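You operate a simulated robot arm through the tools that you are given. There is no shell and no other tool.

Carry out the task below with a simulated two-armed robot. There is one attempt and no reset: what you move stays moved.

JOB
Pick up the paper cone from the top of the packing table with one hand, pass it to the other hand and put it on the top of the cooling stand. Take the tote from the top of the packing table and put it on the low shelf of the workbench. Take the pad and put it on the shelf of the service table. Close the left drawer of the test bench. Open the right drawer of the packing table, fetch the teal filter and set it in the inside the right drawer of the packing table and shut the drawer again. Take the grease tin and put it on the shelf of the cooling stand. Pull the left drawer of the parts bench open. Any order will do. Set down upright: paper cone, grease tin.

It is judged by the outcome, as a careful person would: the job done as asked, and still so three seconds after it is handed in. It fails if anything else is knocked over, pushed out of place, dropped, spilled or broken.

ROBOT AND FRAMES
Two 7-joint arms with fingered hands on one trunk, on a base that moves. Base frame: it is fixed to the floor where the robot stands at the start and does not move with it; the origin is under the middle of the robot, x ahead of it, y to its left, z up; the surface under the hand at the start is at about z = 850. Units: mm, rad, N and s.
The left shoulder is at the start at [87, 125, 1071], the right one opposite. With the tool pointing down near the work surface each hand reaches from about 460 to 820 mm from the robot's upright axis, wherever it stands, measured 20 degrees to its own side. Places, roughly: grease tin (6x6x8 cm) [-300, -5800, 800]; inside the right drawer of the packing table [600, -1100, 700]; left drawer of the parts bench [-1500, -700, 800]; left drawer of the test bench [-1300, -3200, 800]; low shelf of the workbench [-1600, 3000, 200]; pad (25x13x4 cm) [500, -500, 900]; paper cone (7x7x17 cm) [600, 0, 900]; right drawer of the packing table [500, -1100, 700]; shelf of the cooling stand (24x40 cm) [600, -2800, 320]; shelf of the service table [4800, 1600, 400]; teal filter (7x7x5 cm) [-900, -5600, 800]; top of the cooling stand [600, -2800, 800]; tote [500, -250, 1000]. Payload 3.6 kg a hand.
Tool frame (each hand has its own): the origin (TCP) lies between the finger pads and is the grasp point; the fingertips stand 30 mm ahead of it; z points along the fingers, y is the line along which they close. The gripper opens to 104 mm; its body begins 35 mm behind the TCP. The gripper is a hand of 4 fingers: y runs from the thumb to the fingers, the wrist lies at [-15, -104, -178] in the tool frame, and closing takes about 1.5 s.
Orientation is that of the tool frame in the base frame, as a unit quaternion [x, y, z, w]. With the fingers straight down and the wrist toward the robot, the tool's x, y and z point along [0, 1, 0], [1, 0, 0] and [0, 0, -1] of the base frame.

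CONTROLS
- The arms move only by the tool drive_tool. It takes "left_commands", "right_commands" or both (then of equal length, played together; a hand with none holds still); each is a list of rows, each a list of 2 entries, a list of its own where there are three numbers: the shift along the tool's x, y, z in mm, then the turn, a rotation vector about the tool's x, y, z in rad. In form: [[[dx, dy, dz], [wx, wy, wz]], ...]. A call has 1 to 20 rows; each row shifts and turns the commanded pose from where the row before left it, along the tool's axes as they then stand. "left_jaw" and "right_jaw" are, for a hand that has rows, the closure, from 0 (fully open) to 1 (shut), set as the call begins (left out, the last holds). Rows are played at 5 a second. More than 50 mm and 0.15 rad between two rows, or a gripper value outside its range, and nothing of the call is played. Where a pose cannot be reached the arm comes as near as it can. A force on the tool above 40 N (or 10 N above the force at the start of the call, whichever is more), or a blocked arm, ends the call early, and 0.2 s more pass. Each finger travels about 72 mm/s and halts on what it meets, pressing with about 21 N; the grip force reading is that of the motor and also rises with nothing between the fingers. The clock runs only during rows and for 0.2 s after the last one: add rows that do not move to give the fingers time. It gives the time, the measured TCP pose, the force on the tool (base axes), the opening and the grip force at its end, in the units of the frame above (readings bear some noise), with the torque about the TCP (base axes, N m) and any sound that the robot's microphone picked up.
- Cameras (640 x 400 px; columns grow to the right, rows downward): "scene" is now at [199.8, -32.6, 1202.8]; the picture's right is [-0.39, -0.92, 0.00], its down [-0.41, 0.17, -0.90] and it looks along [0.83, -0.35, -0.44] (base axes); focal length 240 px, centre (320, 200). "left" rides on the left gripper at [-61, -92, -130] in its tool frame; the picture's right is [-0.81, -0.28, 0.52], its down [0.53, -0.71, 0.46] and it looks along [0.24, 0.64, 0.72] (tool axes); focal length 275 px, centre (320, 200). "right" rides on the right gripper at [61, -92, -131] in its tool frame; the picture's right is [-0.81, 0.28, -0.52], its down [-0.53, -0.71, 0.45] and it looks along [-0.24, 0.64, 0.73] (tool axes); focal length 275 px, centre (320, 200).
- capture(camera): a new picture of that camera. The clock stands still meanwhile.
- move_column(by): moves the trunk up (or, below 0, down) by that many mm; the arms and the scene camera ride with it, the base frame stays. It gives what a move gives, with no picture.
- drive_base(legs): drives the robot by 1 to 6 legs, each [ahead, left, turn to the left] in mm, mm and rad, along the robot's own axes; the way and the turn of a leg run together, so that a leg with both is an arc; at most 1500 mm and 3.142 rad a leg. The arms and the cameras ride along, it lands a little off, and it stops where it bumps. It gives what a move gives.
- curl_fingers(index, middle, ring, thumb_bend, thumb_turn, hand): sets how far each is bent, from 0 (flat) to 100 (curled in); at 30 the hand is open as for a grip, at 70 the pads meet at the TCP. One left out holds its place. A second passes; each finger stops where it meets its share of the squeeze, and holds until it gets a number again. A gripper value or a shape takes the hand back. It gives what a move gives, with no picture; readings hold the bend of each and the force on the fingers (four entries, about 0 where the hand has none), thumb and palm. thumb_turn goes from beside the hand (0) to across from the fingers (100), as for a grip.
- grasp_type(shape, hand): the hand has 4 fingers and takes this shape, open, in about a second: jaw (thumb against the fingers, like two jaws); tri (thumb and two fingers); tip (a fingertip pinch); poke (one finger out to press); point (the index stretched); flat (the hand flat); cup (the hand cupped); fist (a fist). The gripper value then closes the fingers along that shape, each until it touches; the sizes above hold for jaw. It gives what a move gives, with no picture.
- aim_head(pan, tilt): turns the head with the scene camera to pan (to the left, within 1.396 rad either way) and tilt (down, from -0.506 to 1.204), counted from straight ahead of the robot (the tilt from the chest, where the trunk bows). It gives what a move gives.
- measure_at(camera, pixels): for up to 12 pixels [column, row] of the newest picture of that camera ("zoom" is the newest enlarged one), the place [x, y, z] in the base frame of the surface seen there, good to about 2 mm, but the place of the scene camera against the robot may be out by one fixed shift of up to 25 mm in any direction. The clock stands still meanwhile.
- inspect(camera, box): a new picture of the part [left, top, right, bottom] of that camera's present view, enlarged. The clock stands still meanwhile.
- close_job(): hands the job in; it is judged then, once.

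Unless the task says otherwise, let go and move clear before handing in.

The tools are called after "Call:" as a command line: name --argument value ..., lists and objects as JSON in quotes. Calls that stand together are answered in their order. drive_tool: Moves the arms, as the interface text tells. Its arguments: {"type":"object","properties":{"left_commands":{"type":"array","items":{"type":"array"}},"left_jaw":{"type":"number"},"right_commands":{"type":"array","items":{"type":"array"}},"right_jaw":{"type":"number"}},"required":[]} The other tools are called the same way: move_column (by) moves the trunk up or down; grasp_type (shape, hand) gives the hand a shape; curl_fingers (index, middle, ring, thumb_bend, thumb_turn, hand) moves the fingers one by one; drive_base (legs) drives the base; aim_head (pan, tilt) turns the head that bears the scene camera; capture (camera) takes a picture; measure_at (camera, pixels) gives the place of the surface under pixels of a picture; inspect (camera, box) takes an enlarged picture of a part of a camera's view; close_job () hands the job in.

At the start:

```text
time: 0.0
left_eef_pos: [580.4, 37.0, 1139.1]
left_ee_rot: [0.707, 0.707, 0.0, 0.0]
left_contact_force: [-0.7, -0.1, -0.5]
left_wrist_torque: [-0.04, -0.01, 0.01]
left_grip_width: 103.7
left_grasp_force: 0.1
left_shape: jaw
left_bend: [30.0, 30.0, 30.0, 30.0, 98.0]
left_finger forces: [0.1, 0.1, 0.0, 0.1, 0.1, 0.0]
right_eef_pos: [391.5, -429.7, 1110.6]
right_ee_rot: [0.707, 0.707, 0.0, 0.001]
right_contact_force: [0.1, -0.3, -0.1]
right_wrist_torque: [0.0, -0.01, 0.01]
right_grip_width: 103.8
right_grasp_force: 0.0
right_shape: jaw
right_bend: [30.0, 30.0, 30.0, 30.0, 98.0]
right_finger forces: [0.0, 0.0, 0.0, 0.0, 0.1, 0.1]
trunk travel left (down, up): [-300.0, 236.0]
robot x, y, heading: [-3.6, -0.4, 0.002]
head pan, tilt (commanded): [-0.4, 0.459]
```

scene: 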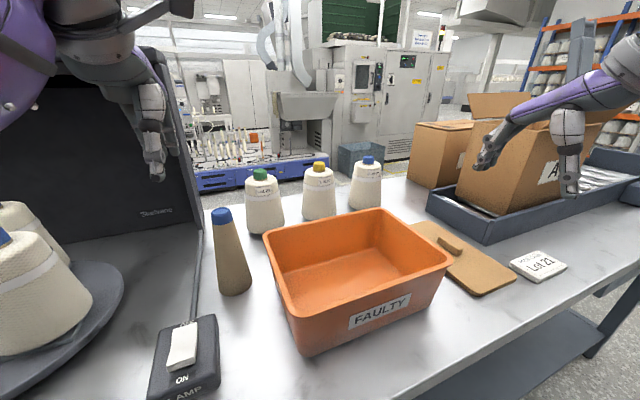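
right: 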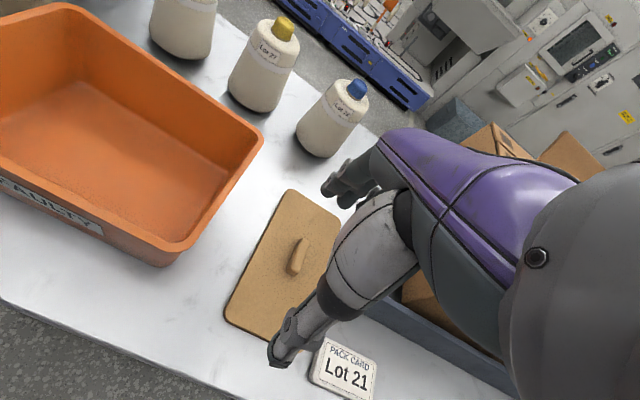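
left: 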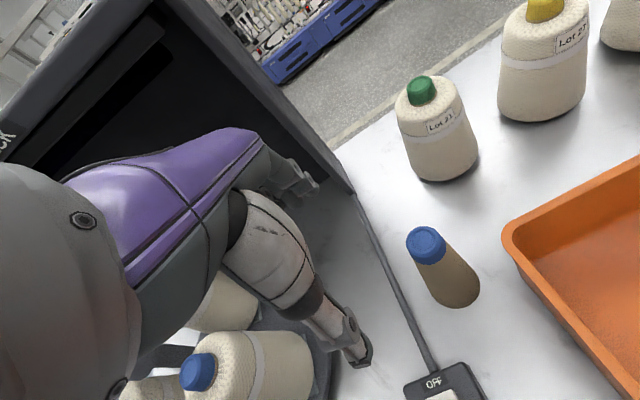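

The scene picture shows the paper cone (brown, blue tip, around 230,255), the orange tote (355,285) and the brown pad with a small handle (462,255). I'll measure these places first before moving.

Call:
measure_at --camera "scene" --pixels '[[222, 216], [232, 255], [234, 290], [268, 232], [380, 210], [448, 262], [300, 355], [340, 285], [450, 242], [420, 225], [480, 290], [515, 272]]'

Call:
measure_at --camera "left" --pixels '[[427, 245], [455, 290], [440, 150], [520, 235], [580, 330], [400, 300], [440, 385]]'

Call:
measure_at --camera "right" --pixels '[[297, 257], [290, 195], [230, 315], [255, 135], [165, 260], [10, 180], [60, 10], [343, 370], [320, 130], [260, 80]]'

```text
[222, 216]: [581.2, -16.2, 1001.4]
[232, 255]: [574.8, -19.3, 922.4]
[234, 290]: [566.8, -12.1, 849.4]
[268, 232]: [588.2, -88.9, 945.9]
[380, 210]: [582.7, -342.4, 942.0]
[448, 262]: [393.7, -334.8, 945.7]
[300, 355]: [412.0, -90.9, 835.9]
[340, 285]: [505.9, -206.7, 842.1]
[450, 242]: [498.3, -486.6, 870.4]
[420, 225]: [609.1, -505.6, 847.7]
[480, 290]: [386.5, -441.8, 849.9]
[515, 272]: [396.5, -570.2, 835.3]
```

```text
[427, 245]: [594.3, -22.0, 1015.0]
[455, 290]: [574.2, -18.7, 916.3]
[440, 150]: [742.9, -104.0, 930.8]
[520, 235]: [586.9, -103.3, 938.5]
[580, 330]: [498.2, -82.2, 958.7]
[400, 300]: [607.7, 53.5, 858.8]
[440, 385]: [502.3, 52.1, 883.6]
```

```text
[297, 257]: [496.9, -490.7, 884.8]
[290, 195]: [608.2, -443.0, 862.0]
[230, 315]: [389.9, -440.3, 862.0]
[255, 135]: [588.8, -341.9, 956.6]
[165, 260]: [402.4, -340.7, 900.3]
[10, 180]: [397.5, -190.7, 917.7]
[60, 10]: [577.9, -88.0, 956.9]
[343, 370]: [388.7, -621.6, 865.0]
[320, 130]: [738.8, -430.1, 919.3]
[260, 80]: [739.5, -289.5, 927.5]
```

The hand cameras give the cone axis near (592,-22) with the tip at z≈1015, and the tote rim at z≈957; the scene camera reads about 13 mm low. Next I'll look around with the head to learn the surroundings.

Call:
aim_head --pan -1.3 --tilt 0.4

Call:
capture --camera "scene"

Call:
aim_head --pan 0.9 --tilt 0.4

Call:
capture --camera "scene"

```text
time: 1.2
left_eef_pos: [579.9, 36.5, 1138.0]
left_ee_rot: [0.707, 0.707, -0.001, 0.0]
left_contact_force: [0.0, 0.0, -0.7]
left_wrist_torque: [-0.04, 0.0, -0.03]
left_grip_width: 103.8
left_grasp_force: 0.1
left_shape: jaw
left_bend: [30.0, 30.0, 30.0, 30.0, 98.0]
left_finger forces: [0.0, 0.0, 0.0, 0.1, 0.0, 0.0]
right_eef_pos: [391.8, -430.8, 1112.1]
right_ee_rot: [0.707, 0.707, 0.0, 0.002]
right_contact_force: [-0.8, 0.2, 0.5]
right_wrist_torque: [0.03, 0.01, 0.01]
right_grip_width: 103.8
right_grasp_force: 0.1
right_shape: jaw
right_bend: [30.0, 30.0, 30.0, 30.0, 98.0]
right_finger forces: [0.0, 0.0, 0.0, 0.0, 0.0, 0.0]
trunk travel left (down, up): [-300.0, 236.0]
robot x, y, heading: [1.1, 0.4, 0.001]
head pan, tilt (commanded): [-1.3, 0.4]
```

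```text
taken
```

scene: 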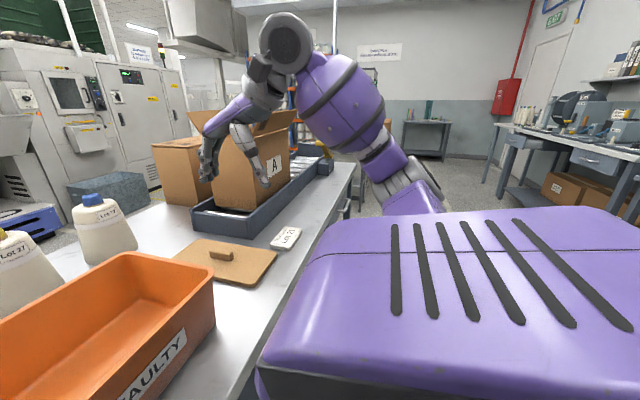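

```text
time: 3.3
left_eef_pos: [581.0, 37.0, 1137.0]
left_ee_rot: [0.707, 0.707, 0.001, 0.0]
left_contact_force: [-0.3, 0.4, 1.1]
left_wrist_torque: [0.02, -0.01, 0.0]
left_grip_width: 103.7
left_grasp_force: 0.1
left_shape: jaw
left_bend: [30.0, 30.0, 30.0, 30.0, 98.0]
left_finger forces: [0.0, 0.1, 0.0, 0.1, 0.1, 0.0]
right_eef_pos: [391.9, -430.2, 1112.5]
right_ee_rot: [0.707, 0.707, 0.0, 0.001]
right_contact_force: [0.0, -0.5, 1.4]
right_wrist_torque: [-0.02, -0.01, -0.05]
right_grip_width: 103.9
right_grasp_force: 0.1
right_shape: jaw
right_bend: [30.0, 30.0, 30.0, 30.0, 98.0]
right_finger forces: [0.1, 0.0, 0.0, 0.0, 0.1, 0.0]
trunk travel left (down, up): [-300.0, 236.0]
robot x, y, heading: [-1.1, 1.7, -0.002]
head pan, tilt (commanded): [0.901, 0.4]
```

```text
taken
```

scene: 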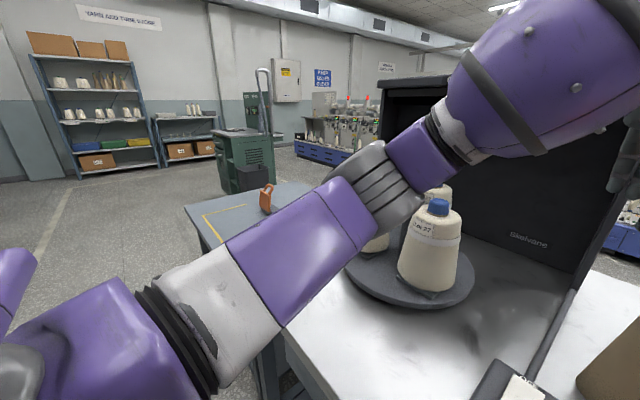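

The head pictures show the layout; now I'll zoom the left camera on the cone to fix its axis.

Call:
inspect --camera "left" --box '[380, 210, 500, 320]'

Call:
measure_at --camera "left" --pixels '[[412, 240], [425, 232], [440, 240], [430, 258], [422, 243], [432, 275], [460, 265], [442, 300], [475, 290], [458, 303]]'

```text
3.64 times, centred on (440, 265) of left
```

zoom: 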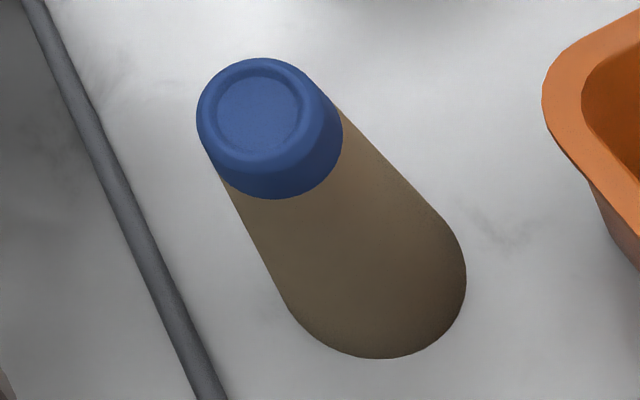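

```text
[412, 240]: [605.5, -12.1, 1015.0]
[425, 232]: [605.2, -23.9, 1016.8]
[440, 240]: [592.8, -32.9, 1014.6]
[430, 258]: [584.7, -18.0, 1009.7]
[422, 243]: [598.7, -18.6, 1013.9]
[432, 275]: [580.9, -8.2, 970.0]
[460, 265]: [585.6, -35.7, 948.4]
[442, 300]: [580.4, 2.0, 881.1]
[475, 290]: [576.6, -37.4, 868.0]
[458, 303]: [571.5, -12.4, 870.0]
```

The cone axis is at about (599,-20), top z≈1017, table ≈850. I'll bring the left hand over it and check before going down.

Call:
drive_tool --left_commands '[[[-30, 10, 0], [0, 0, 0]], [[-27, 9, 0], [0, 0, 0]], [[0, 0, 40], [0, 0, 0]], [[0, 0, 30], [0, 0, 0]], [[0, 0, 0], [0, 0, 0]]]' --left_jaw 0

Call:
capture --camera "left"

Call:
aim_head --pan -0.1 --tilt 0.5

Call:
capture --camera "scene"

```text
time: 4.5
left_eef_pos: [599.9, -19.7, 1068.3]
left_ee_rot: [0.707, 0.707, 0.001, 0.0]
left_contact_force: [0.7, 0.0, -0.4]
left_wrist_torque: [0.04, 0.0, -0.07]
left_grip_width: 103.5
left_grasp_force: 0.1
left_shape: jaw
left_bend: [30.0, 30.0, 30.0, 30.0, 98.0]
left_finger forces: [0.1, 0.1, 0.0, 0.0, 0.0, 0.1]
right_eef_pos: [392.1, -430.6, 1110.9]
right_ee_rot: [0.707, 0.707, 0.0, 0.001]
right_contact_force: [0.5, 0.1, -0.3]
right_wrist_torque: [-0.03, -0.02, -0.02]
right_grip_width: 103.5
right_grasp_force: 0.0
right_shape: jaw
right_bend: [30.0, 30.0, 30.0, 30.0, 98.0]
right_finger forces: [0.1, 0.0, 0.0, 0.0, 0.0, 0.0]
trunk travel left (down, up): [-300.0, 236.0]
robot x, y, heading: [-1.8, 0.1, -0.002]
head pan, tilt (commanded): [0.901, 0.4]
```

```text
taken
```

left: 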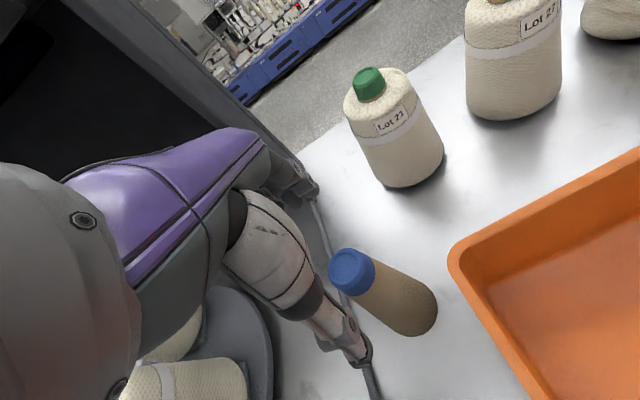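

```text
time: 5.7
left_eef_pos: [600.0, -19.6, 1068.8]
left_ee_rot: [0.707, 0.707, 0.0, 0.001]
left_contact_force: [-0.5, 0.3, 0.7]
left_wrist_torque: [0.02, 0.01, -0.02]
left_grip_width: 103.9
left_grasp_force: 0.0
left_shape: jaw
left_bend: [30.0, 30.0, 30.0, 30.0, 98.0]
left_finger forces: [0.1, 0.0, 0.0, 0.0, 0.0, 0.1]
right_eef_pos: [390.7, -431.3, 1113.2]
right_ee_rot: [0.707, 0.707, 0.0, 0.001]
right_contact_force: [0.2, 0.1, 0.4]
right_wrist_torque: [-0.01, -0.01, 0.02]
right_grip_width: 103.8
right_grasp_force: 0.2
right_shape: jaw
right_bend: [30.0, 30.0, 30.0, 30.0, 98.0]
right_finger forces: [0.1, 0.1, 0.0, 0.0, 0.0, 0.1]
trunk travel left (down, up): [-300.0, 236.0]
robot x, y, heading: [-1.7, -1.6, 0.0]
head pan, tilt (commanded): [-0.099, 0.499]
```

```text
taken
```

scene: 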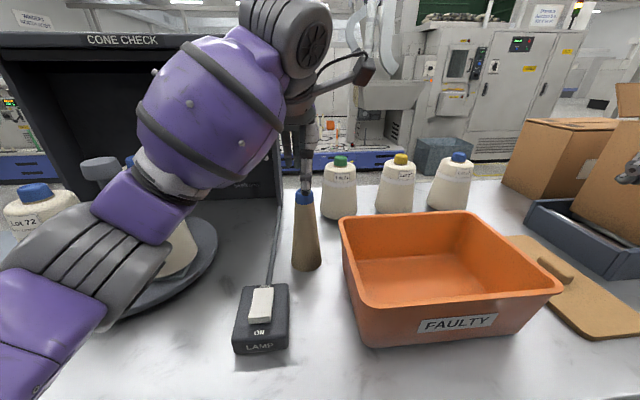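

The cap at (350,270) in the left view sits midway between the thumb tip (362,360) and the fingertips (310,190), so the hand is centred. I'll go down 74 mm, close, wait and check.

Call:
drive_tool --left_commands '[[[0, 0, 25], [0, 0, 0]], [[0, 0, 25], [0, 0, 0]], [[0, 0, 22], [0, 0, 0]], [[0, 0, 0], [0, 0, 0]], [[0, 0, 0], [0, 0, 0]]]' --left_jaw 0

Call:
drive_tool --left_commands '[[[0, 0, 0], [0, 0, 0]], [[0, 0, 0], [0, 0, 0]], [[0, 0, 0], [0, 0, 0]], [[0, 0, 0], [0, 0, 0]], [[0, 0, 0], [0, 0, 0]], [[0, 0, 0], [0, 0, 0]], [[0, 0, 0], [0, 0, 0]], [[0, 0, 0], [0, 0, 0]]]' --left_jaw 1

Call:
capture --camera "left"

```text
time: 6.9
left_eef_pos: [599.8, -20.0, 996.6]
left_ee_rot: [0.707, 0.707, -0.001, 0.0]
left_contact_force: [0.1, -0.2, -0.1]
left_wrist_torque: [0.01, 0.02, 0.03]
left_grip_width: 103.6
left_grasp_force: 0.1
left_shape: jaw
left_bend: [30.0, 30.0, 30.0, 30.0, 98.0]
left_finger forces: [0.1, 0.1, 0.0, 0.0, 0.0, 0.0]
right_eef_pos: [391.7, -430.7, 1111.6]
right_ee_rot: [0.707, 0.707, 0.0, 0.001]
right_contact_force: [0.6, 0.3, -0.2]
right_wrist_torque: [-0.01, 0.01, 0.01]
right_grip_width: 103.4
right_grasp_force: 0.1
right_shape: jaw
right_bend: [30.0, 30.0, 30.0, 30.0, 98.0]
right_finger forces: [0.1, 0.1, 0.1, 0.1, 0.0, 0.0]
trunk travel left (down, up): [-300.0, 236.0]
robot x, y, heading: [2.2, -1.9, 0.001]
head pan, tilt (commanded): [-0.099, 0.499]
```

```text
time: 8.7
left_eef_pos: [599.6, -19.0, 997.0]
left_ee_rot: [0.707, 0.707, 0.0, 0.0]
left_contact_force: [-0.4, 0.6, 0.8]
left_wrist_torque: [-0.03, -0.04, -0.01]
left_grip_width: 32.5
left_grasp_force: 20.4
left_shape: jaw
left_bend: [74.0, 54.0, 58.0, 74.0, 100.0]
left_finger forces: [11.2, 5.6, 0.0, 0.0, 17.8, 0.0]
right_eef_pos: [392.3, -431.0, 1112.2]
right_ee_rot: [0.707, 0.707, 0.0, 0.001]
right_contact_force: [0.1, -0.5, 0.2]
right_wrist_torque: [0.0, -0.01, -0.01]
right_grip_width: 103.9
right_grasp_force: 0.0
right_shape: jaw
right_bend: [30.0, 30.0, 30.0, 30.0, 98.0]
right_finger forces: [0.1, 0.0, 0.0, 0.0, 0.1, 0.0]
trunk travel left (down, up): [-300.0, 236.0]
robot x, y, heading: [2.4, -0.3, 0.002]
head pan, tilt (commanded): [-0.099, 0.499]
```

```text
taken
```

left: 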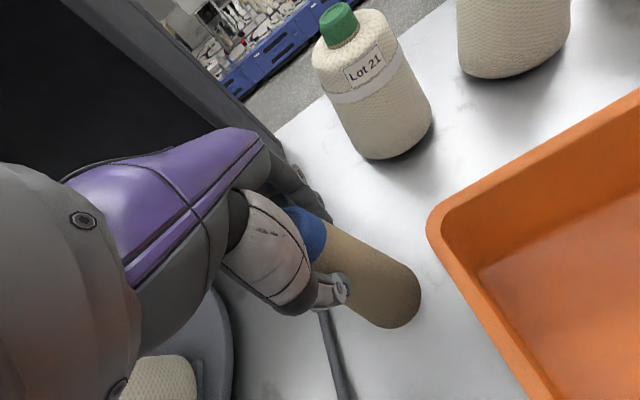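

The left hand holds the cone (width 32.5, thumb 18 N). I'll lift it 150 mm while turning the right hand to point left (fingers along +y), well away from the cone.

Call:
drive_tool --left_commands '[[[0, 0, -15], [0, 0, 0]], [[0, 0, -25], [0, 0, 0]], [[0, 0, -25], [0, 0, 0]], [[0, 0, -25], [0, 0, 0]], [[0, 0, -20], [0, 0, 0]], [[0, 0, -20], [0, 0, 0]], [[0, 0, -20], [0, 0, 0]], [[0, 0, 0], [0, 0, 0]]]'

Call:
drive_tool --right_commands '[[[0, 0, 0], [0, 0.14, 0]], [[0, 0, 0], [0, 0.143, 0]], [[0, 0, 0], [0, 0.143, 0]], [[0, 0, 0], [0, 0.143, 0]], [[0, 0, 0], [0, 0.143, 0]], [[0, 0, 0], [0, 0.143, 0]], [[0, 0, 0], [0, 0.143, 0]], [[0, 0, 0], [0, 0.143, 0]], [[0, 0, 0], [0, 0.143, 0]], [[0, 0, 0], [0, 0.143, 0]], [[0, 0, 0], [0, 0.143, 0]], [[0, 0, 0], [0, 0, 0]]]'

Call:
capture --camera "scene"

Call:
capture --camera "right"

```text
time: 10.5
left_eef_pos: [600.2, -19.7, 1147.2]
left_ee_rot: [0.708, 0.706, -0.001, 0.0]
left_contact_force: [-0.3, 0.1, -1.4]
left_wrist_torque: [-0.03, 0.0, 0.02]
left_grip_width: 32.5
left_grasp_force: 21.2
left_shape: jaw
left_bend: [74.0, 54.0, 58.0, 74.0, 100.0]
left_finger forces: [11.1, 5.5, 0.0, 0.1, 17.6, 0.0]
right_eef_pos: [391.2, -430.9, 1111.1]
right_ee_rot: [0.707, 0.707, -0.002, 0.001]
right_contact_force: [-0.7, -0.5, -0.2]
right_wrist_torque: [-0.01, 0.02, 0.0]
right_grip_width: 103.8
right_grasp_force: 0.0
right_shape: jaw
right_bend: [30.0, 30.0, 30.0, 30.0, 98.0]
right_finger forces: [0.0, 0.0, 0.1, 0.1, 0.0, 0.0]
trunk travel left (down, up): [-300.0, 236.0]
robot x, y, heading: [2.1, 2.4, 0.001]
head pan, tilt (commanded): [-0.099, 0.499]
```

```text
time: 13.1
left_eef_pos: [599.4, -20.1, 1147.4]
left_ee_rot: [0.707, 0.707, 0.001, 0.0]
left_contact_force: [0.2, -0.8, -0.5]
left_wrist_torque: [0.0, -0.01, -0.04]
left_grip_width: 32.5
left_grasp_force: 20.9
left_shape: jaw
left_bend: [74.0, 54.0, 58.0, 74.0, 100.0]
left_finger forces: [11.0, 5.4, 0.0, 0.0, 17.6, 0.0]
right_eef_pos: [391.3, -429.3, 1112.6]
right_ee_rot: [0.5, 0.501, 0.5, -0.499]
right_contact_force: [-0.3, 0.1, 1.2]
right_wrist_torque: [0.0, -0.01, -0.01]
right_grip_width: 103.9
right_grasp_force: 0.1
right_shape: jaw
right_bend: [30.0, 30.0, 30.0, 30.0, 98.0]
right_finger forces: [0.0, 0.0, 0.0, 0.1, 0.1, 0.0]
trunk travel left (down, up): [-300.0, 236.0]
robot x, y, heading: [-2.0, -0.2, 0.002]
head pan, tilt (commanded): [-0.099, 0.499]
```

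```text
taken
```

scene: 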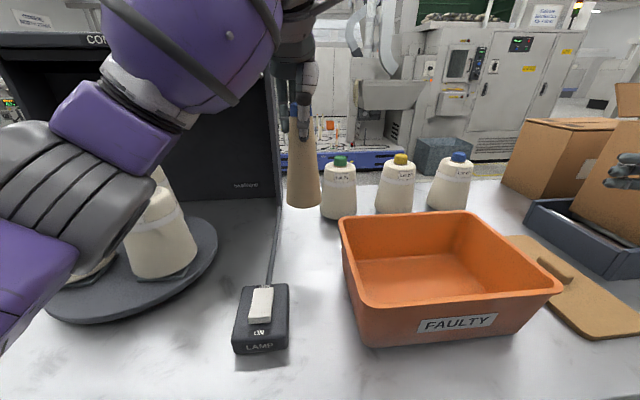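

```text
taken
```

right: 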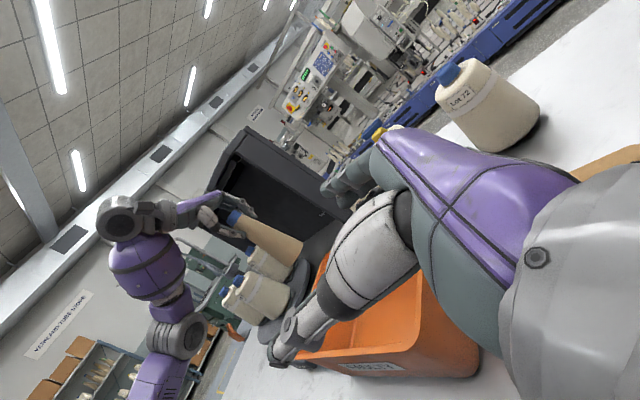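

The cone is held and upright (scene 303,160). Next I'll move the right hand sideways level with the cone's lower part, stopping short of it at y≈-230.

Call:
drive_tool --right_commands '[[[-11, 42, 0], [0, 0, 0]], [[-11, 42, 0], [0, 0, 0]], [[-11, 42, 0], [0, 0, 0]], [[-11, 42, 0], [0, 0, 0]], [[-11, 41, 0], [0, 0, 0]], [[0, 0, 45], [0, 0, 0]], [[0, 0, 45], [0, 0, 0]], [[0, 0, 45], [0, 0, 0]], [[0, 0, 45], [0, 0, 0]], [[0, 0, 25], [0, 0, 0]], [[0, 0, 25], [0, 0, 0]], [[0, 0, 0], [0, 0, 0]]]' --right_jaw 0

Call:
capture --camera "right"

Call:
capture --camera "scene"

```text
time: 15.7
left_eef_pos: [588.0, -22.9, 1152.0]
left_ee_rot: [0.708, 0.706, 0.004, 0.003]
left_contact_force: [0.9, -0.1, -0.5]
left_wrist_torque: [-0.04, -0.03, -0.01]
left_grip_width: 32.4
left_grasp_force: 20.7
left_shape: jaw
left_bend: [74.0, 55.0, 58.0, 74.0, 100.0]
left_finger forces: [11.1, 5.3, 0.1, 0.1, 17.6, 0.0]
right_eef_pos: [589.9, -206.2, 1062.0]
right_ee_rot: [0.501, 0.502, 0.502, -0.495]
right_contact_force: [-0.2, 0.1, 0.7]
right_wrist_torque: [-0.01, 0.0, -0.01]
right_grip_width: 104.0
right_grasp_force: 0.1
right_shape: jaw
right_bend: [30.0, 30.0, 30.0, 30.0, 98.0]
right_finger forces: [0.0, 0.0, 0.0, 0.1, 0.0, 0.0]
trunk travel left (down, up): [-300.0, 236.0]
robot x, y, heading: [-1.3, 1.7, -0.003]
head pan, tilt (commanded): [-0.099, 0.499]
```

```text
taken
```

right: 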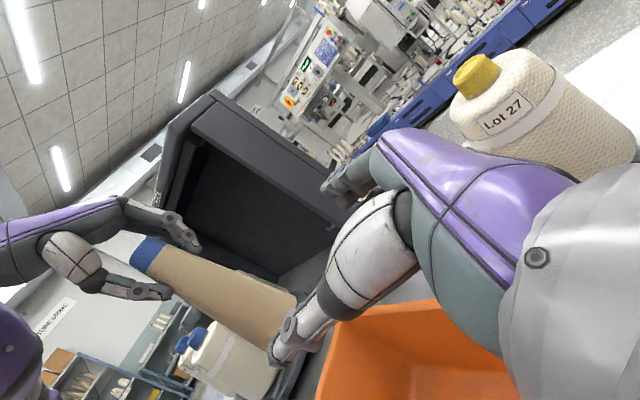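

```text
taken
```

scene: 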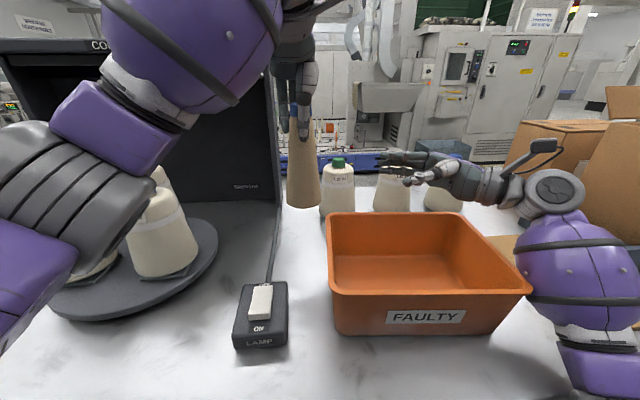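

The tote shifted about 30 px left in the scene picture (label 457→427) and the left hand reads 12 mm off, so the right forearm seems to be pressing on the tote. I'll look to the right to see the arm's contact before going on.

Call:
aim_head --pan -0.5 --tilt 0.75

Call:
capture --camera "scene"

```text
time: 16.6
left_eef_pos: [588.4, -22.4, 1153.1]
left_ee_rot: [0.708, 0.706, 0.004, 0.003]
left_contact_force: [0.0, 0.6, -0.8]
left_wrist_torque: [-0.01, 0.01, -0.02]
left_grip_width: 32.5
left_grasp_force: 21.2
left_shape: jaw
left_bend: [74.0, 55.0, 58.0, 74.0, 100.0]
left_finger forces: [11.1, 5.3, 0.1, 0.0, 17.6, 0.0]
right_eef_pos: [589.4, -204.5, 1061.3]
right_ee_rot: [0.501, 0.503, 0.502, -0.494]
right_contact_force: [1.0, 0.1, 0.3]
right_wrist_torque: [-0.02, 0.03, -0.03]
right_grip_width: 103.8
right_grasp_force: 0.1
right_shape: jaw
right_bend: [30.0, 30.0, 30.0, 30.0, 98.0]
right_finger forces: [0.0, 0.0, 0.0, 0.1, 0.0, 0.0]
trunk travel left (down, up): [-300.0, 236.0]
robot x, y, heading: [0.4, 2.3, 0.002]
head pan, tilt (commanded): [-0.499, 0.75]
```

```text
taken
```

scene: 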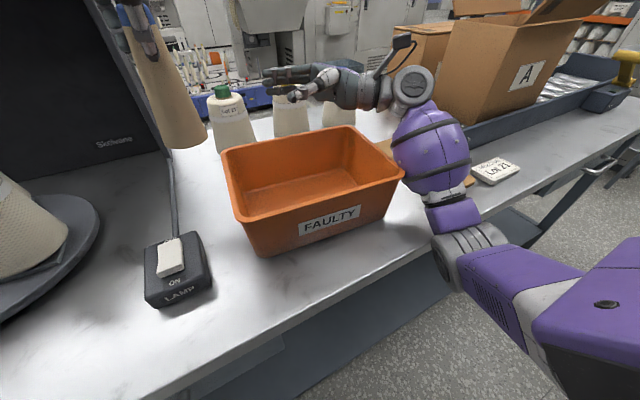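

The right elbow is down at the tote's right corner (400,165) and near the table edge. I'll back the right hand off the way it came, then raise the trunk 150 mm so that the arms clear everything.

Call:
drive_tool --right_commands '[[[0, 0, -40], [0, 0, 0]], [[0, 0, -40], [0, 0, 0]], [[0, 0, -40], [0, 0, 0]], [[0, 0, 0], [0, 0, 0]]]'

Call:
move_column --by 150

Call:
capture --camera "scene"

```text
time: 17.6
left_eef_pos: [599.6, -19.0, 1145.8]
left_ee_rot: [0.708, 0.707, 0.0, 0.0]
left_contact_force: [-0.4, 0.6, -0.7]
left_wrist_torque: [-0.02, 0.02, 0.0]
left_grip_width: 32.3
left_grasp_force: 21.2
left_shape: jaw
left_bend: [74.0, 55.0, 58.0, 74.0, 100.0]
left_finger forces: [11.1, 5.2, 0.1, 0.0, 17.6, 0.0]
right_eef_pos: [601.3, -320.8, 1057.0]
right_ee_rot: [0.5, 0.501, 0.5, -0.499]
right_contact_force: [-0.2, 0.1, -0.5]
right_wrist_torque: [0.0, -0.03, 0.01]
right_grip_width: 104.0
right_grasp_force: 0.1
right_shape: jaw
right_bend: [30.0, 30.0, 30.0, 30.0, 98.0]
right_finger forces: [0.0, 0.1, 0.0, 0.1, 0.1, 0.0]
trunk travel left (down, up): [-300.0, 236.0]
robot x, y, heading: [-0.9, -2.4, -0.001]
head pan, tilt (commanded): [-0.499, 0.75]
```

```text
time: 19.4
left_eef_pos: [599.9, -19.5, 1295.0]
left_ee_rot: [0.707, 0.707, -0.001, -0.001]
left_contact_force: [0.4, 0.1, -0.5]
left_wrist_torque: [-0.01, -0.01, -0.02]
left_grip_width: 32.2
left_grasp_force: 20.8
left_shape: jaw
left_bend: [74.0, 55.0, 58.0, 74.0, 100.0]
left_finger forces: [11.2, 5.2, 0.0, 0.1, 17.6, 0.1]
right_eef_pos: [600.5, -320.1, 1205.6]
right_ee_rot: [0.5, 0.502, 0.499, -0.499]
right_contact_force: [0.0, 0.8, -0.3]
right_wrist_torque: [0.02, 0.0, 0.03]
right_grip_width: 103.8
right_grasp_force: 0.1
right_shape: jaw
right_bend: [30.0, 30.0, 30.0, 30.0, 98.0]
right_finger forces: [0.1, 0.0, 0.1, 0.1, 0.0, 0.1]
trunk travel left (down, up): [-450.0, 86.0]
robot x, y, heading: [-0.2, 2.3, 0.001]
head pan, tilt (commanded): [-0.499, 0.75]
```

```text
taken
```

scene: 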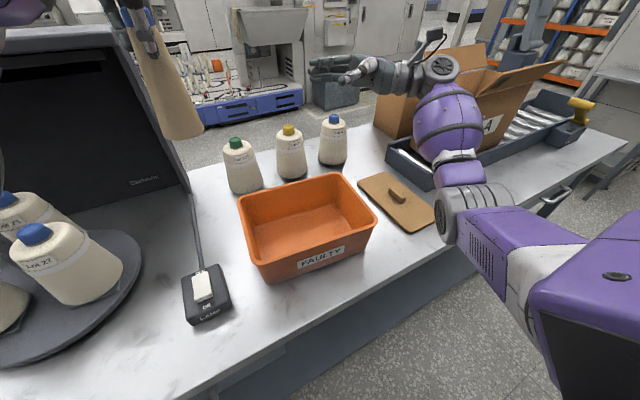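

Both hands are back on their commanded poses and the trunk is up, with the elbow clear of the tote. I'll approach again to y≈-120 and check.

Call:
drive_tool --right_commands '[[[0, 0, 40], [0, 0, 0]], [[0, 0, 40], [0, 0, 0]], [[0, 0, 40], [0, 0, 0]], [[0, 0, 40], [0, 0, 0]], [[0, 0, 40], [0, 0, 0]], [[0, 0, 0], [0, 0, 0]]]' --right_jaw 0

Call:
capture --camera "right"

Call:
aim_head --pan -0.2 --tilt 0.4

Call:
capture --camera "scene"

```text
time: 20.8
left_eef_pos: [598.7, -19.6, 1297.0]
left_ee_rot: [0.707, 0.707, 0.0, 0.0]
left_contact_force: [-0.1, -0.2, -0.9]
left_wrist_torque: [-0.04, 0.02, -0.02]
left_grip_width: 32.3
left_grasp_force: 21.3
left_shape: jaw
left_bend: [74.0, 55.0, 58.0, 74.0, 100.0]
left_finger forces: [11.2, 5.3, 0.0, 0.0, 17.6, 0.0]
right_eef_pos: [600.1, -119.6, 1206.0]
right_ee_rot: [0.5, 0.501, 0.5, -0.499]
right_contact_force: [0.5, -0.1, 0.1]
right_wrist_torque: [0.01, 0.01, 0.0]
right_grip_width: 103.7
right_grasp_force: 0.0
right_shape: jaw
right_bend: [30.0, 30.0, 30.0, 30.0, 98.0]
right_finger forces: [0.1, 0.0, 0.1, 0.1, 0.0, 0.1]
trunk travel left (down, up): [-450.0, 86.0]
robot x, y, heading: [1.6, -1.7, -0.0]
head pan, tilt (commanded): [-0.499, 0.75]
```

```text
taken
```

right: 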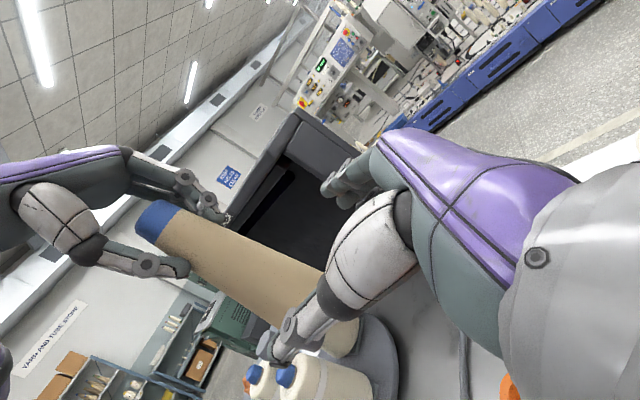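

```text
time: 21.6
left_eef_pos: [598.6, -21.2, 1296.5]
left_ee_rot: [0.706, 0.708, 0.0, 0.0]
left_contact_force: [0.9, -0.1, -0.8]
left_wrist_torque: [0.05, 0.03, 0.0]
left_grip_width: 32.3
left_grasp_force: 20.9
left_shape: jaw
left_bend: [74.0, 55.0, 58.0, 74.0, 100.0]
left_finger forces: [11.3, 5.3, 0.0, 0.0, 17.6, 0.0]
right_eef_pos: [600.4, -119.6, 1206.3]
right_ee_rot: [0.5, 0.502, 0.5, -0.499]
right_contact_force: [-0.2, -1.2, 0.0]
right_wrist_torque: [0.02, -0.02, 0.0]
right_grip_width: 103.7
right_grasp_force: 0.2
right_shape: jaw
right_bend: [30.0, 30.0, 30.0, 30.0, 98.0]
right_finger forces: [0.0, 0.1, 0.1, 0.1, 0.0, 0.0]
trunk travel left (down, up): [-450.0, 86.0]
robot x, y, heading: [-0.5, 3.0, -0.001]
head pan, tilt (commanded): [-0.201, 0.4]
```

```text
taken
```

scene: 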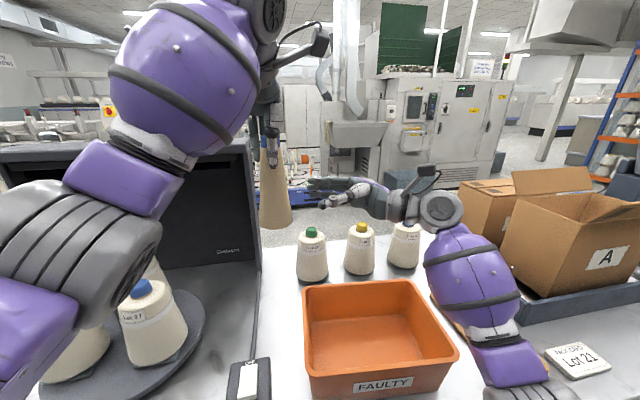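

The cone hangs straight and the right hand is level beside it; I'll measure the cone's near surface from the right camera to confirm centring.

Call:
measure_at --camera "right" --pixels '[[200, 250], [235, 270], [270, 290], [250, 245], [300, 268], [240, 310], [210, 232], [318, 285], [352, 345]]'

```text
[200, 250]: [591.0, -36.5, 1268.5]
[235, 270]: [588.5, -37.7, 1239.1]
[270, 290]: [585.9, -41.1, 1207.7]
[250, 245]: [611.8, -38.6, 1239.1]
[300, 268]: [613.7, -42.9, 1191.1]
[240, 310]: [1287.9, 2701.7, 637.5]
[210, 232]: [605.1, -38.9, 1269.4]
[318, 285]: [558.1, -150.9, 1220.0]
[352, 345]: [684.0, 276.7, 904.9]
```

The cone's centre is at about (600,-17) at this height, in line with the right hand. I'll advance 100 mm, then close the right hand on it.

Call:
drive_tool --right_commands '[[[0, 0, 35], [0, 0, 0]], [[0, 0, 35], [0, 0, 0]], [[0, 0, 29], [0, 0, 0]], [[0, 0, 0], [0, 0, 0]]]' --right_jaw 0

Call:
drive_tool --right_commands '[[[0, 0, 0], [0, 0, 0]], [[0, 0, 0], [0, 0, 0]], [[0, 0, 0], [0, 0, 0]], [[0, 0, 0], [0, 0, 0]], [[0, 0, 0], [0, 0, 0]], [[0, 0, 0], [0, 0, 0]], [[0, 0, 0], [0, 0, 0]], [[0, 0, 0], [0, 0, 0]]]' --right_jaw 1

Call:
capture --camera "right"

Call:
capture --camera "scene"

```text
time: 22.6
left_eef_pos: [599.4, -19.9, 1296.7]
left_ee_rot: [0.707, 0.707, 0.0, -0.001]
left_contact_force: [0.3, 0.0, -0.1]
left_wrist_torque: [-0.01, 0.0, 0.05]
left_grip_width: 32.3
left_grasp_force: 21.1
left_shape: jaw
left_bend: [74.0, 55.0, 58.0, 74.0, 100.0]
left_finger forces: [11.2, 5.2, 0.0, 0.0, 17.6, 0.0]
right_eef_pos: [599.6, -20.5, 1205.1]
right_ee_rot: [0.5, 0.501, 0.5, -0.499]
right_contact_force: [0.0, -1.1, 0.8]
right_wrist_torque: [-0.03, -0.02, -0.02]
right_grip_width: 104.0
right_grasp_force: 0.1
right_shape: jaw
right_bend: [30.0, 30.0, 30.0, 30.0, 98.0]
right_finger forces: [0.1, 0.1, 0.1, 0.0, 0.0, 0.1]
trunk travel left (down, up): [-450.0, 86.0]
robot x, y, heading: [-1.2, -2.7, 0.007]
head pan, tilt (commanded): [-0.201, 0.4]
```

```text
time: 24.4
left_eef_pos: [598.9, -20.2, 1297.2]
left_ee_rot: [0.708, 0.706, 0.001, 0.0]
left_contact_force: [1.5, -1.3, -0.2]
left_wrist_torque: [-0.05, -0.05, 0.03]
left_grip_width: 32.2
left_grasp_force: 21.0
left_shape: jaw
left_bend: [74.0, 55.0, 58.0, 75.0, 100.0]
left_finger forces: [13.0, 4.8, 0.0, 0.1, 17.7, 0.0]
right_eef_pos: [600.5, -19.7, 1205.7]
right_ee_rot: [0.501, 0.501, 0.499, -0.499]
right_contact_force: [-2.3, 0.4, -0.5]
right_wrist_torque: [-0.06, -0.07, -0.03]
right_grip_width: 39.5
right_grasp_force: 21.4
right_shape: jaw
right_bend: [74.0, 51.0, 45.0, 75.0, 100.0]
right_finger forces: [9.8, 4.2, 3.3, 0.0, 17.5, 0.0]
trunk travel left (down, up): [-450.0, 86.0]
robot x, y, heading: [0.4, -0.8, 0.001]
head pan, tilt (commanded): [-0.201, 0.4]
```

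```text
taken
```

right: 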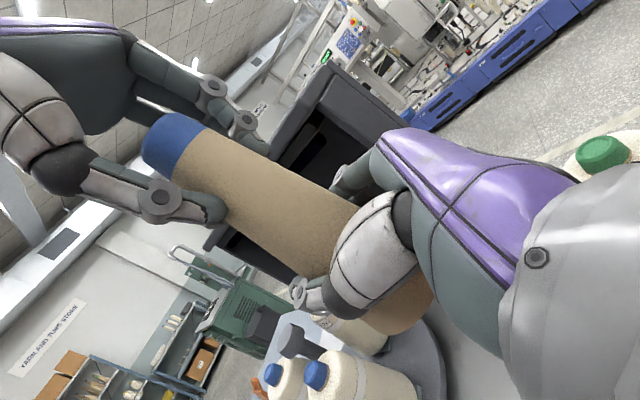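

```text
taken
```

scene: 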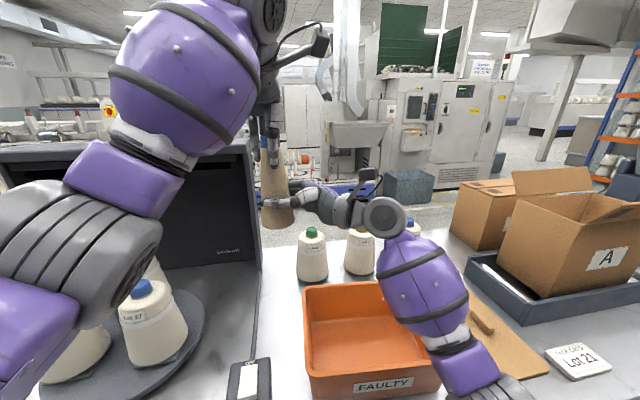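

The right hand grips the cone firmly (thumb 17.5 N, three fingers). Now I'll open the left hand, let the fingers clear, then lift it off upward.

Call:
drive_tool --left_commands '[[[0, 0, 0], [0, 0, 0]], [[0, 0, 0], [0, 0, 0]], [[0, 0, 0], [0, 0, 0]], [[0, 0, 0], [0, 0, 0]], [[0, 0, 0], [0, 0, 0]], [[0, 0, 0], [0, 0, 0]], [[0, 0, 0], [0, 0, 0]]]' --left_jaw 0

Call:
drive_tool --left_commands '[[[0, 0, -20], [0, 0, 0]], [[0, 0, -30], [0, 0, 0]], [[0, 0, -30], [0, 0, 0]], [[0, -30, -20], [0, 0, 0]], [[0, 0, 0], [0, 0, 0]]]' --left_jaw 0

Call:
capture --camera "scene"

Call:
capture --camera "right"

```text
time: 26.0
left_eef_pos: [599.2, -21.0, 1296.3]
left_ee_rot: [0.708, 0.707, 0.0, -0.001]
left_contact_force: [0.0, 0.4, 1.3]
left_wrist_torque: [-0.02, -0.01, -0.03]
left_grip_width: 103.7
left_grasp_force: 0.0
left_shape: jaw
left_bend: [30.0, 30.0, 30.0, 30.0, 98.0]
left_finger forces: [0.0, 0.1, 0.1, 0.0, 0.1, 0.0]
right_eef_pos: [599.6, -20.2, 1205.3]
right_ee_rot: [0.501, 0.502, 0.499, -0.499]
right_contact_force: [0.3, 0.1, 0.3]
right_wrist_torque: [0.0, 0.02, 0.01]
right_grip_width: 32.8
right_grasp_force: 21.0
right_shape: jaw
right_bend: [75.0, 55.0, 51.0, 80.0, 100.0]
right_finger forces: [12.2, 0.1, 3.3, 0.0, 14.2, 0.0]
trunk travel left (down, up): [-450.0, 86.0]
robot x, y, heading: [-3.9, 1.9, 0.004]
head pan, tilt (commanded): [-0.201, 0.4]
```

```text
time: 27.2
left_eef_pos: [570.9, -20.0, 1397.6]
left_ee_rot: [0.707, 0.707, -0.001, 0.0]
left_contact_force: [-0.8, 0.5, -0.1]
left_wrist_torque: [0.0, -0.03, 0.02]
left_grip_width: 103.5
left_grasp_force: 0.1
left_shape: jaw
left_bend: [30.0, 30.0, 30.0, 30.0, 98.0]
left_finger forces: [0.1, 0.0, 0.0, 0.0, 0.0, 0.1]
right_eef_pos: [599.9, -21.1, 1205.0]
right_ee_rot: [0.5, 0.5, 0.5, -0.499]
right_contact_force: [-0.1, -1.4, 0.1]
right_wrist_torque: [0.07, -0.04, 0.02]
right_grip_width: 33.0
right_grasp_force: 21.0
right_shape: jaw
right_bend: [75.0, 55.0, 51.0, 80.0, 100.0]
right_finger forces: [12.2, 0.0, 3.2, 0.0, 14.3, 0.0]
trunk travel left (down, up): [-450.0, 86.0]
robot x, y, heading: [0.2, 2.1, 0.001]
head pan, tilt (commanded): [-0.201, 0.4]
```

```text
taken
```

scene: 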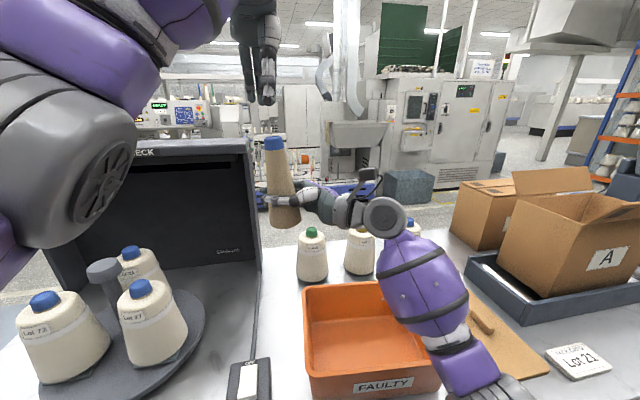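

```text
taken
```

right: 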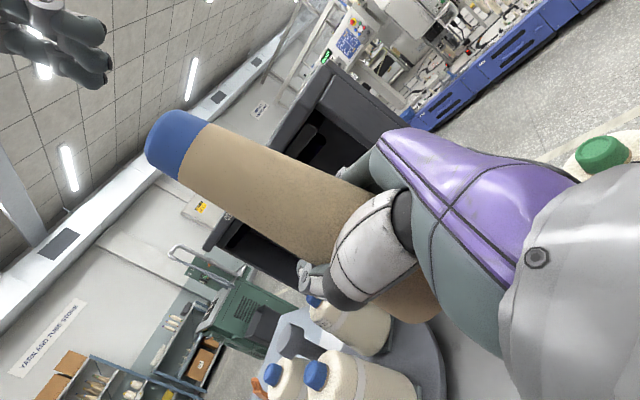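

The cone is now held by the right hand alone, with a slight tilt. I'll back the base away from the table and then look around to plan the drive to the cooling stand.

Call:
drive_base --legs '[[-450, 0, 0]]'

Call:
aim_head --pan -1.39 --tilt 0.3

Call:
capture --camera "scene"

Call:
aim_head --pan 1.39 --tilt 0.3

Call:
capture --camera "scene"

Call:
aim_head --pan -0.5 --tilt 0.4

Call:
capture --camera "scene"

```text
time: 29.9
left_eef_pos: [120.7, -19.5, 1396.4]
left_ee_rot: [0.707, 0.707, 0.0, 0.0]
left_contact_force: [-0.5, -0.1, 0.6]
left_wrist_torque: [0.01, 0.0, -0.01]
left_grip_width: 103.7
left_grasp_force: 0.1
left_shape: jaw
left_bend: [30.0, 30.0, 30.0, 30.0, 98.0]
left_finger forces: [0.1, 0.0, 0.0, 0.0, 0.0, 0.0]
right_eef_pos: [151.2, -19.8, 1205.2]
right_ee_rot: [0.5, 0.501, 0.499, -0.5]
right_contact_force: [0.4, -0.4, 0.5]
right_wrist_torque: [-0.03, 0.01, -0.03]
right_grip_width: 32.8
right_grasp_force: 21.4
right_shape: jaw
right_bend: [75.0, 55.0, 51.0, 80.0, 100.0]
right_finger forces: [12.2, 0.0, 3.1, 0.0, 14.3, 0.0]
trunk travel left (down, up): [-450.0, 86.0]
robot x, y, heading: [-448.9, -1.1, -0.001]
head pan, tilt (commanded): [-0.201, 0.4]
```

```text
time: 31.3
left_eef_pos: [121.3, -19.6, 1396.4]
left_ee_rot: [0.706, 0.708, 0.0, 0.0]
left_contact_force: [-0.1, 0.7, 0.9]
left_wrist_torque: [0.02, -0.02, 0.0]
left_grip_width: 103.7
left_grasp_force: 0.2
left_shape: jaw
left_bend: [30.0, 30.0, 30.0, 30.0, 98.0]
left_finger forces: [0.0, 0.0, 0.1, 0.0, 0.1, 0.0]
right_eef_pos: [152.0, -18.9, 1206.2]
right_ee_rot: [0.5, 0.502, 0.499, -0.498]
right_contact_force: [-0.5, 0.1, 0.2]
right_wrist_torque: [-0.02, 0.01, 0.02]
right_grip_width: 32.9
right_grasp_force: 21.1
right_shape: jaw
right_bend: [75.0, 55.0, 51.0, 80.0, 100.0]
right_finger forces: [12.3, 0.1, 3.2, 0.1, 14.3, 0.0]
trunk travel left (down, up): [-450.0, 86.0]
robot x, y, heading: [-449.3, -1.9, 0.001]
head pan, tilt (commanded): [-1.389, 0.3]
```

```text
taken
```

scene: 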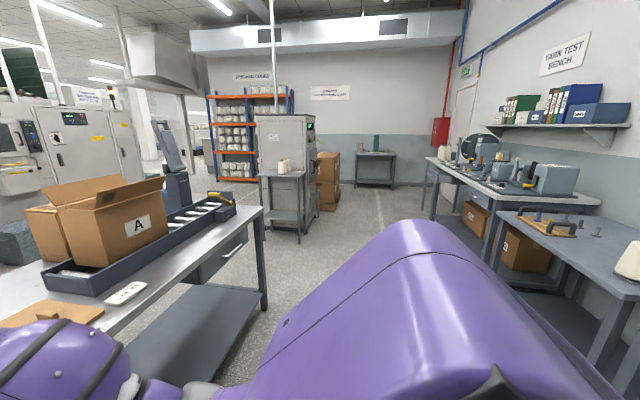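

```text
time: 33.7
left_eef_pos: [121.7, -19.7, 1396.4]
left_ee_rot: [0.707, 0.708, 0.0, 0.0]
left_contact_force: [0.3, 0.4, 1.2]
left_wrist_torque: [-0.01, 0.02, -0.03]
left_grip_width: 103.8
left_grasp_force: 0.0
left_shape: jaw
left_bend: [30.0, 30.0, 30.0, 30.0, 98.0]
left_finger forces: [0.0, 0.0, 0.0, 0.0, 0.0, 0.0]
right_eef_pos: [152.4, -20.3, 1205.1]
right_ee_rot: [0.5, 0.501, 0.5, -0.499]
right_contact_force: [0.0, 0.2, -0.3]
right_wrist_torque: [0.03, 0.0, -0.02]
right_grip_width: 32.8
right_grasp_force: 20.8
right_shape: jaw
right_bend: [75.0, 55.0, 51.0, 80.0, 100.0]
right_finger forces: [12.1, 0.1, 3.1, 0.1, 14.3, 0.0]
trunk travel left (down, up): [-450.0, 86.0]
robot x, y, heading: [-448.9, -1.5, -0.0]
head pan, tilt (commanded): [1.389, 0.3]
```

```text
taken
```

scene: 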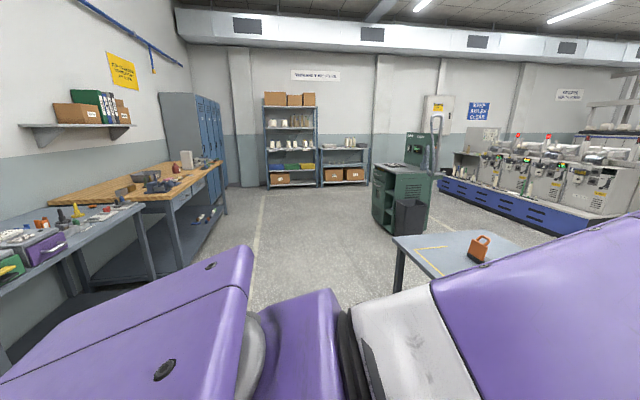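

```text
time: 35.6
left_eef_pos: [120.7, -19.5, 1395.2]
left_ee_rot: [0.706, 0.708, -0.001, 0.0]
left_contact_force: [0.9, -0.1, -0.1]
left_wrist_torque: [0.0, 0.01, 0.01]
left_grip_width: 103.5
left_grasp_force: 0.1
left_shape: jaw
left_bend: [30.0, 30.0, 30.0, 30.0, 98.0]
left_finger forces: [0.0, 0.0, 0.0, 0.0, 0.0, 0.0]
right_eef_pos: [151.9, -20.9, 1205.1]
right_ee_rot: [0.5, 0.501, 0.499, -0.5]
right_contact_force: [-0.3, -0.4, 0.3]
right_wrist_torque: [0.0, 0.0, -0.01]
right_grip_width: 32.8
right_grasp_force: 21.1
right_shape: jaw
right_bend: [75.0, 55.0, 51.0, 80.0, 100.0]
right_finger forces: [12.3, 0.0, 3.2, 0.0, 14.3, 0.0]
trunk travel left (down, up): [-450.0, 86.0]
robot x, y, heading: [-453.2, 2.6, 0.002]
head pan, tilt (commanded): [-0.499, 0.4]
```

```text
taken
```

scene: 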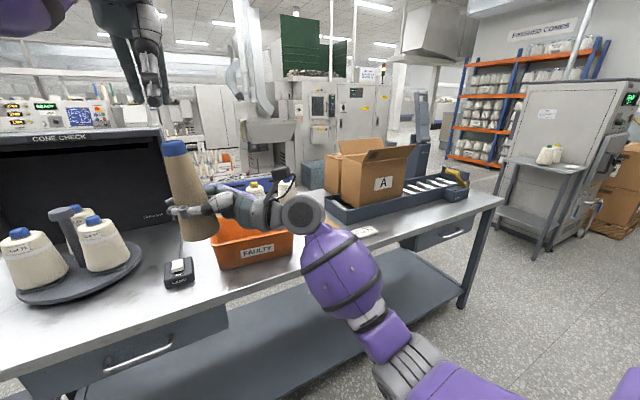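

I can see the stand (with two white cones on it) by the cabinet at the far right (548,155), and the aisle to it is free. I'll strafe right along the aisle, keeping heading, and then look.

Call:
drive_base --legs '[[0, -1300, 0], [0, -1300, 0]]'

Call:
aim_head --pan -0.2 --tilt 0.5

Call:
capture --camera "scene"

```text
time: 58.3
left_eef_pos: [97.6, -2616.9, 1396.3]
left_ee_rot: [0.711, 0.703, 0.0, -0.001]
left_contact_force: [-0.9, -0.3, -0.1]
left_wrist_torque: [-0.03, 0.02, -0.02]
left_grip_width: 103.6
left_grasp_force: 0.0
left_shape: jaw
left_bend: [30.0, 30.0, 30.0, 30.0, 98.0]
left_finger forces: [0.0, 0.1, 0.0, 0.0, 0.0, 0.0]
right_eef_pos: [129.2, -2617.8, 1206.8]
right_ee_rot: [0.503, 0.498, 0.503, -0.496]
right_contact_force: [-0.5, -0.1, -0.4]
right_wrist_torque: [-0.01, -0.01, 0.03]
right_grip_width: 32.9
right_grasp_force: 21.4
right_shape: jaw
right_bend: [75.0, 55.0, 51.0, 80.0, 100.0]
right_finger forces: [12.2, 0.0, 3.2, 0.1, 14.2, 0.1]
trunk travel left (down, up): [-450.0, 86.0]
robot x, y, heading: [-470.9, -2591.8, -0.016]
head pan, tilt (commanded): [-0.499, 0.4]
```

```text
time: 59.1
left_eef_pos: [98.7, -2616.7, 1396.4]
left_ee_rot: [0.711, 0.703, 0.0, 0.0]
left_contact_force: [0.2, 0.8, -0.1]
left_wrist_torque: [-0.01, 0.01, 0.0]
left_grip_width: 103.7
left_grasp_force: 0.1
left_shape: jaw
left_bend: [30.0, 30.0, 30.0, 30.0, 98.0]
left_finger forces: [0.1, 0.1, 0.0, 0.0, 0.0, 0.1]
right_eef_pos: [128.8, -2617.1, 1205.0]
right_ee_rot: [0.505, 0.498, 0.502, -0.496]
right_contact_force: [-1.2, 0.2, -0.2]
right_wrist_torque: [0.0, -0.03, -0.04]
right_grip_width: 32.9
right_grasp_force: 21.0
right_shape: jaw
right_bend: [75.0, 55.0, 51.0, 80.0, 100.0]
right_finger forces: [12.1, 0.0, 3.3, 0.0, 14.3, 0.0]
trunk travel left (down, up): [-450.0, 86.0]
robot x, y, heading: [-470.9, -2588.0, -0.011]
head pan, tilt (commanded): [-0.201, 0.499]
```

```text
taken
```

scene: 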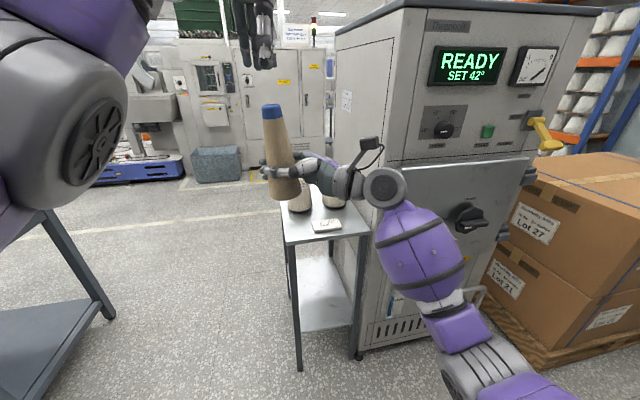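

The stand's top is visible around (320,225) with cones at the back and a card near the front; the oven stands right of it. I'll measure it and zoom in.

Call:
measure_at --camera "scene" --pixels '[[288, 240], [368, 233], [326, 225], [355, 215], [295, 215], [290, 205], [325, 200], [300, 330], [320, 300], [345, 275], [400, 300], [385, 150]]'

Call:
inspect --camera "scene" --box '[240, 90, 420, 380]'

```text
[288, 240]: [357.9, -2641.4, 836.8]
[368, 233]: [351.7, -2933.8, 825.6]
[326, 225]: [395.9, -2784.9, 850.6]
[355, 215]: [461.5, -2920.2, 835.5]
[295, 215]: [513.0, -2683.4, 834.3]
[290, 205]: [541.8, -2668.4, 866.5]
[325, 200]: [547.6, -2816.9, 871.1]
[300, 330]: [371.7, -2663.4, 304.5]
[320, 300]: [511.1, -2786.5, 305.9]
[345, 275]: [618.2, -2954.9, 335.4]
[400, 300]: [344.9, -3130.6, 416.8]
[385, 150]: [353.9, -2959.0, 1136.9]
```

```text
1.38 times, centred on (330, 235) of scene
```

zoom: 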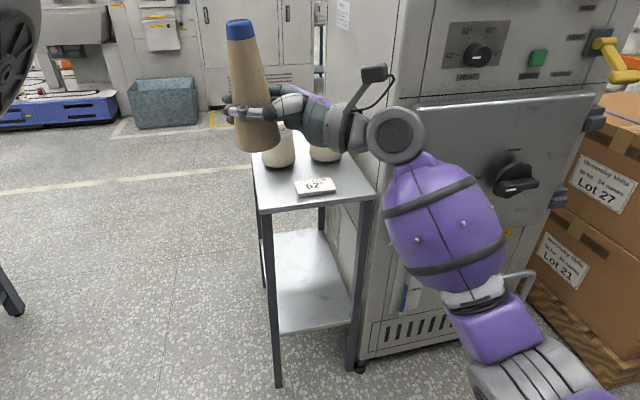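

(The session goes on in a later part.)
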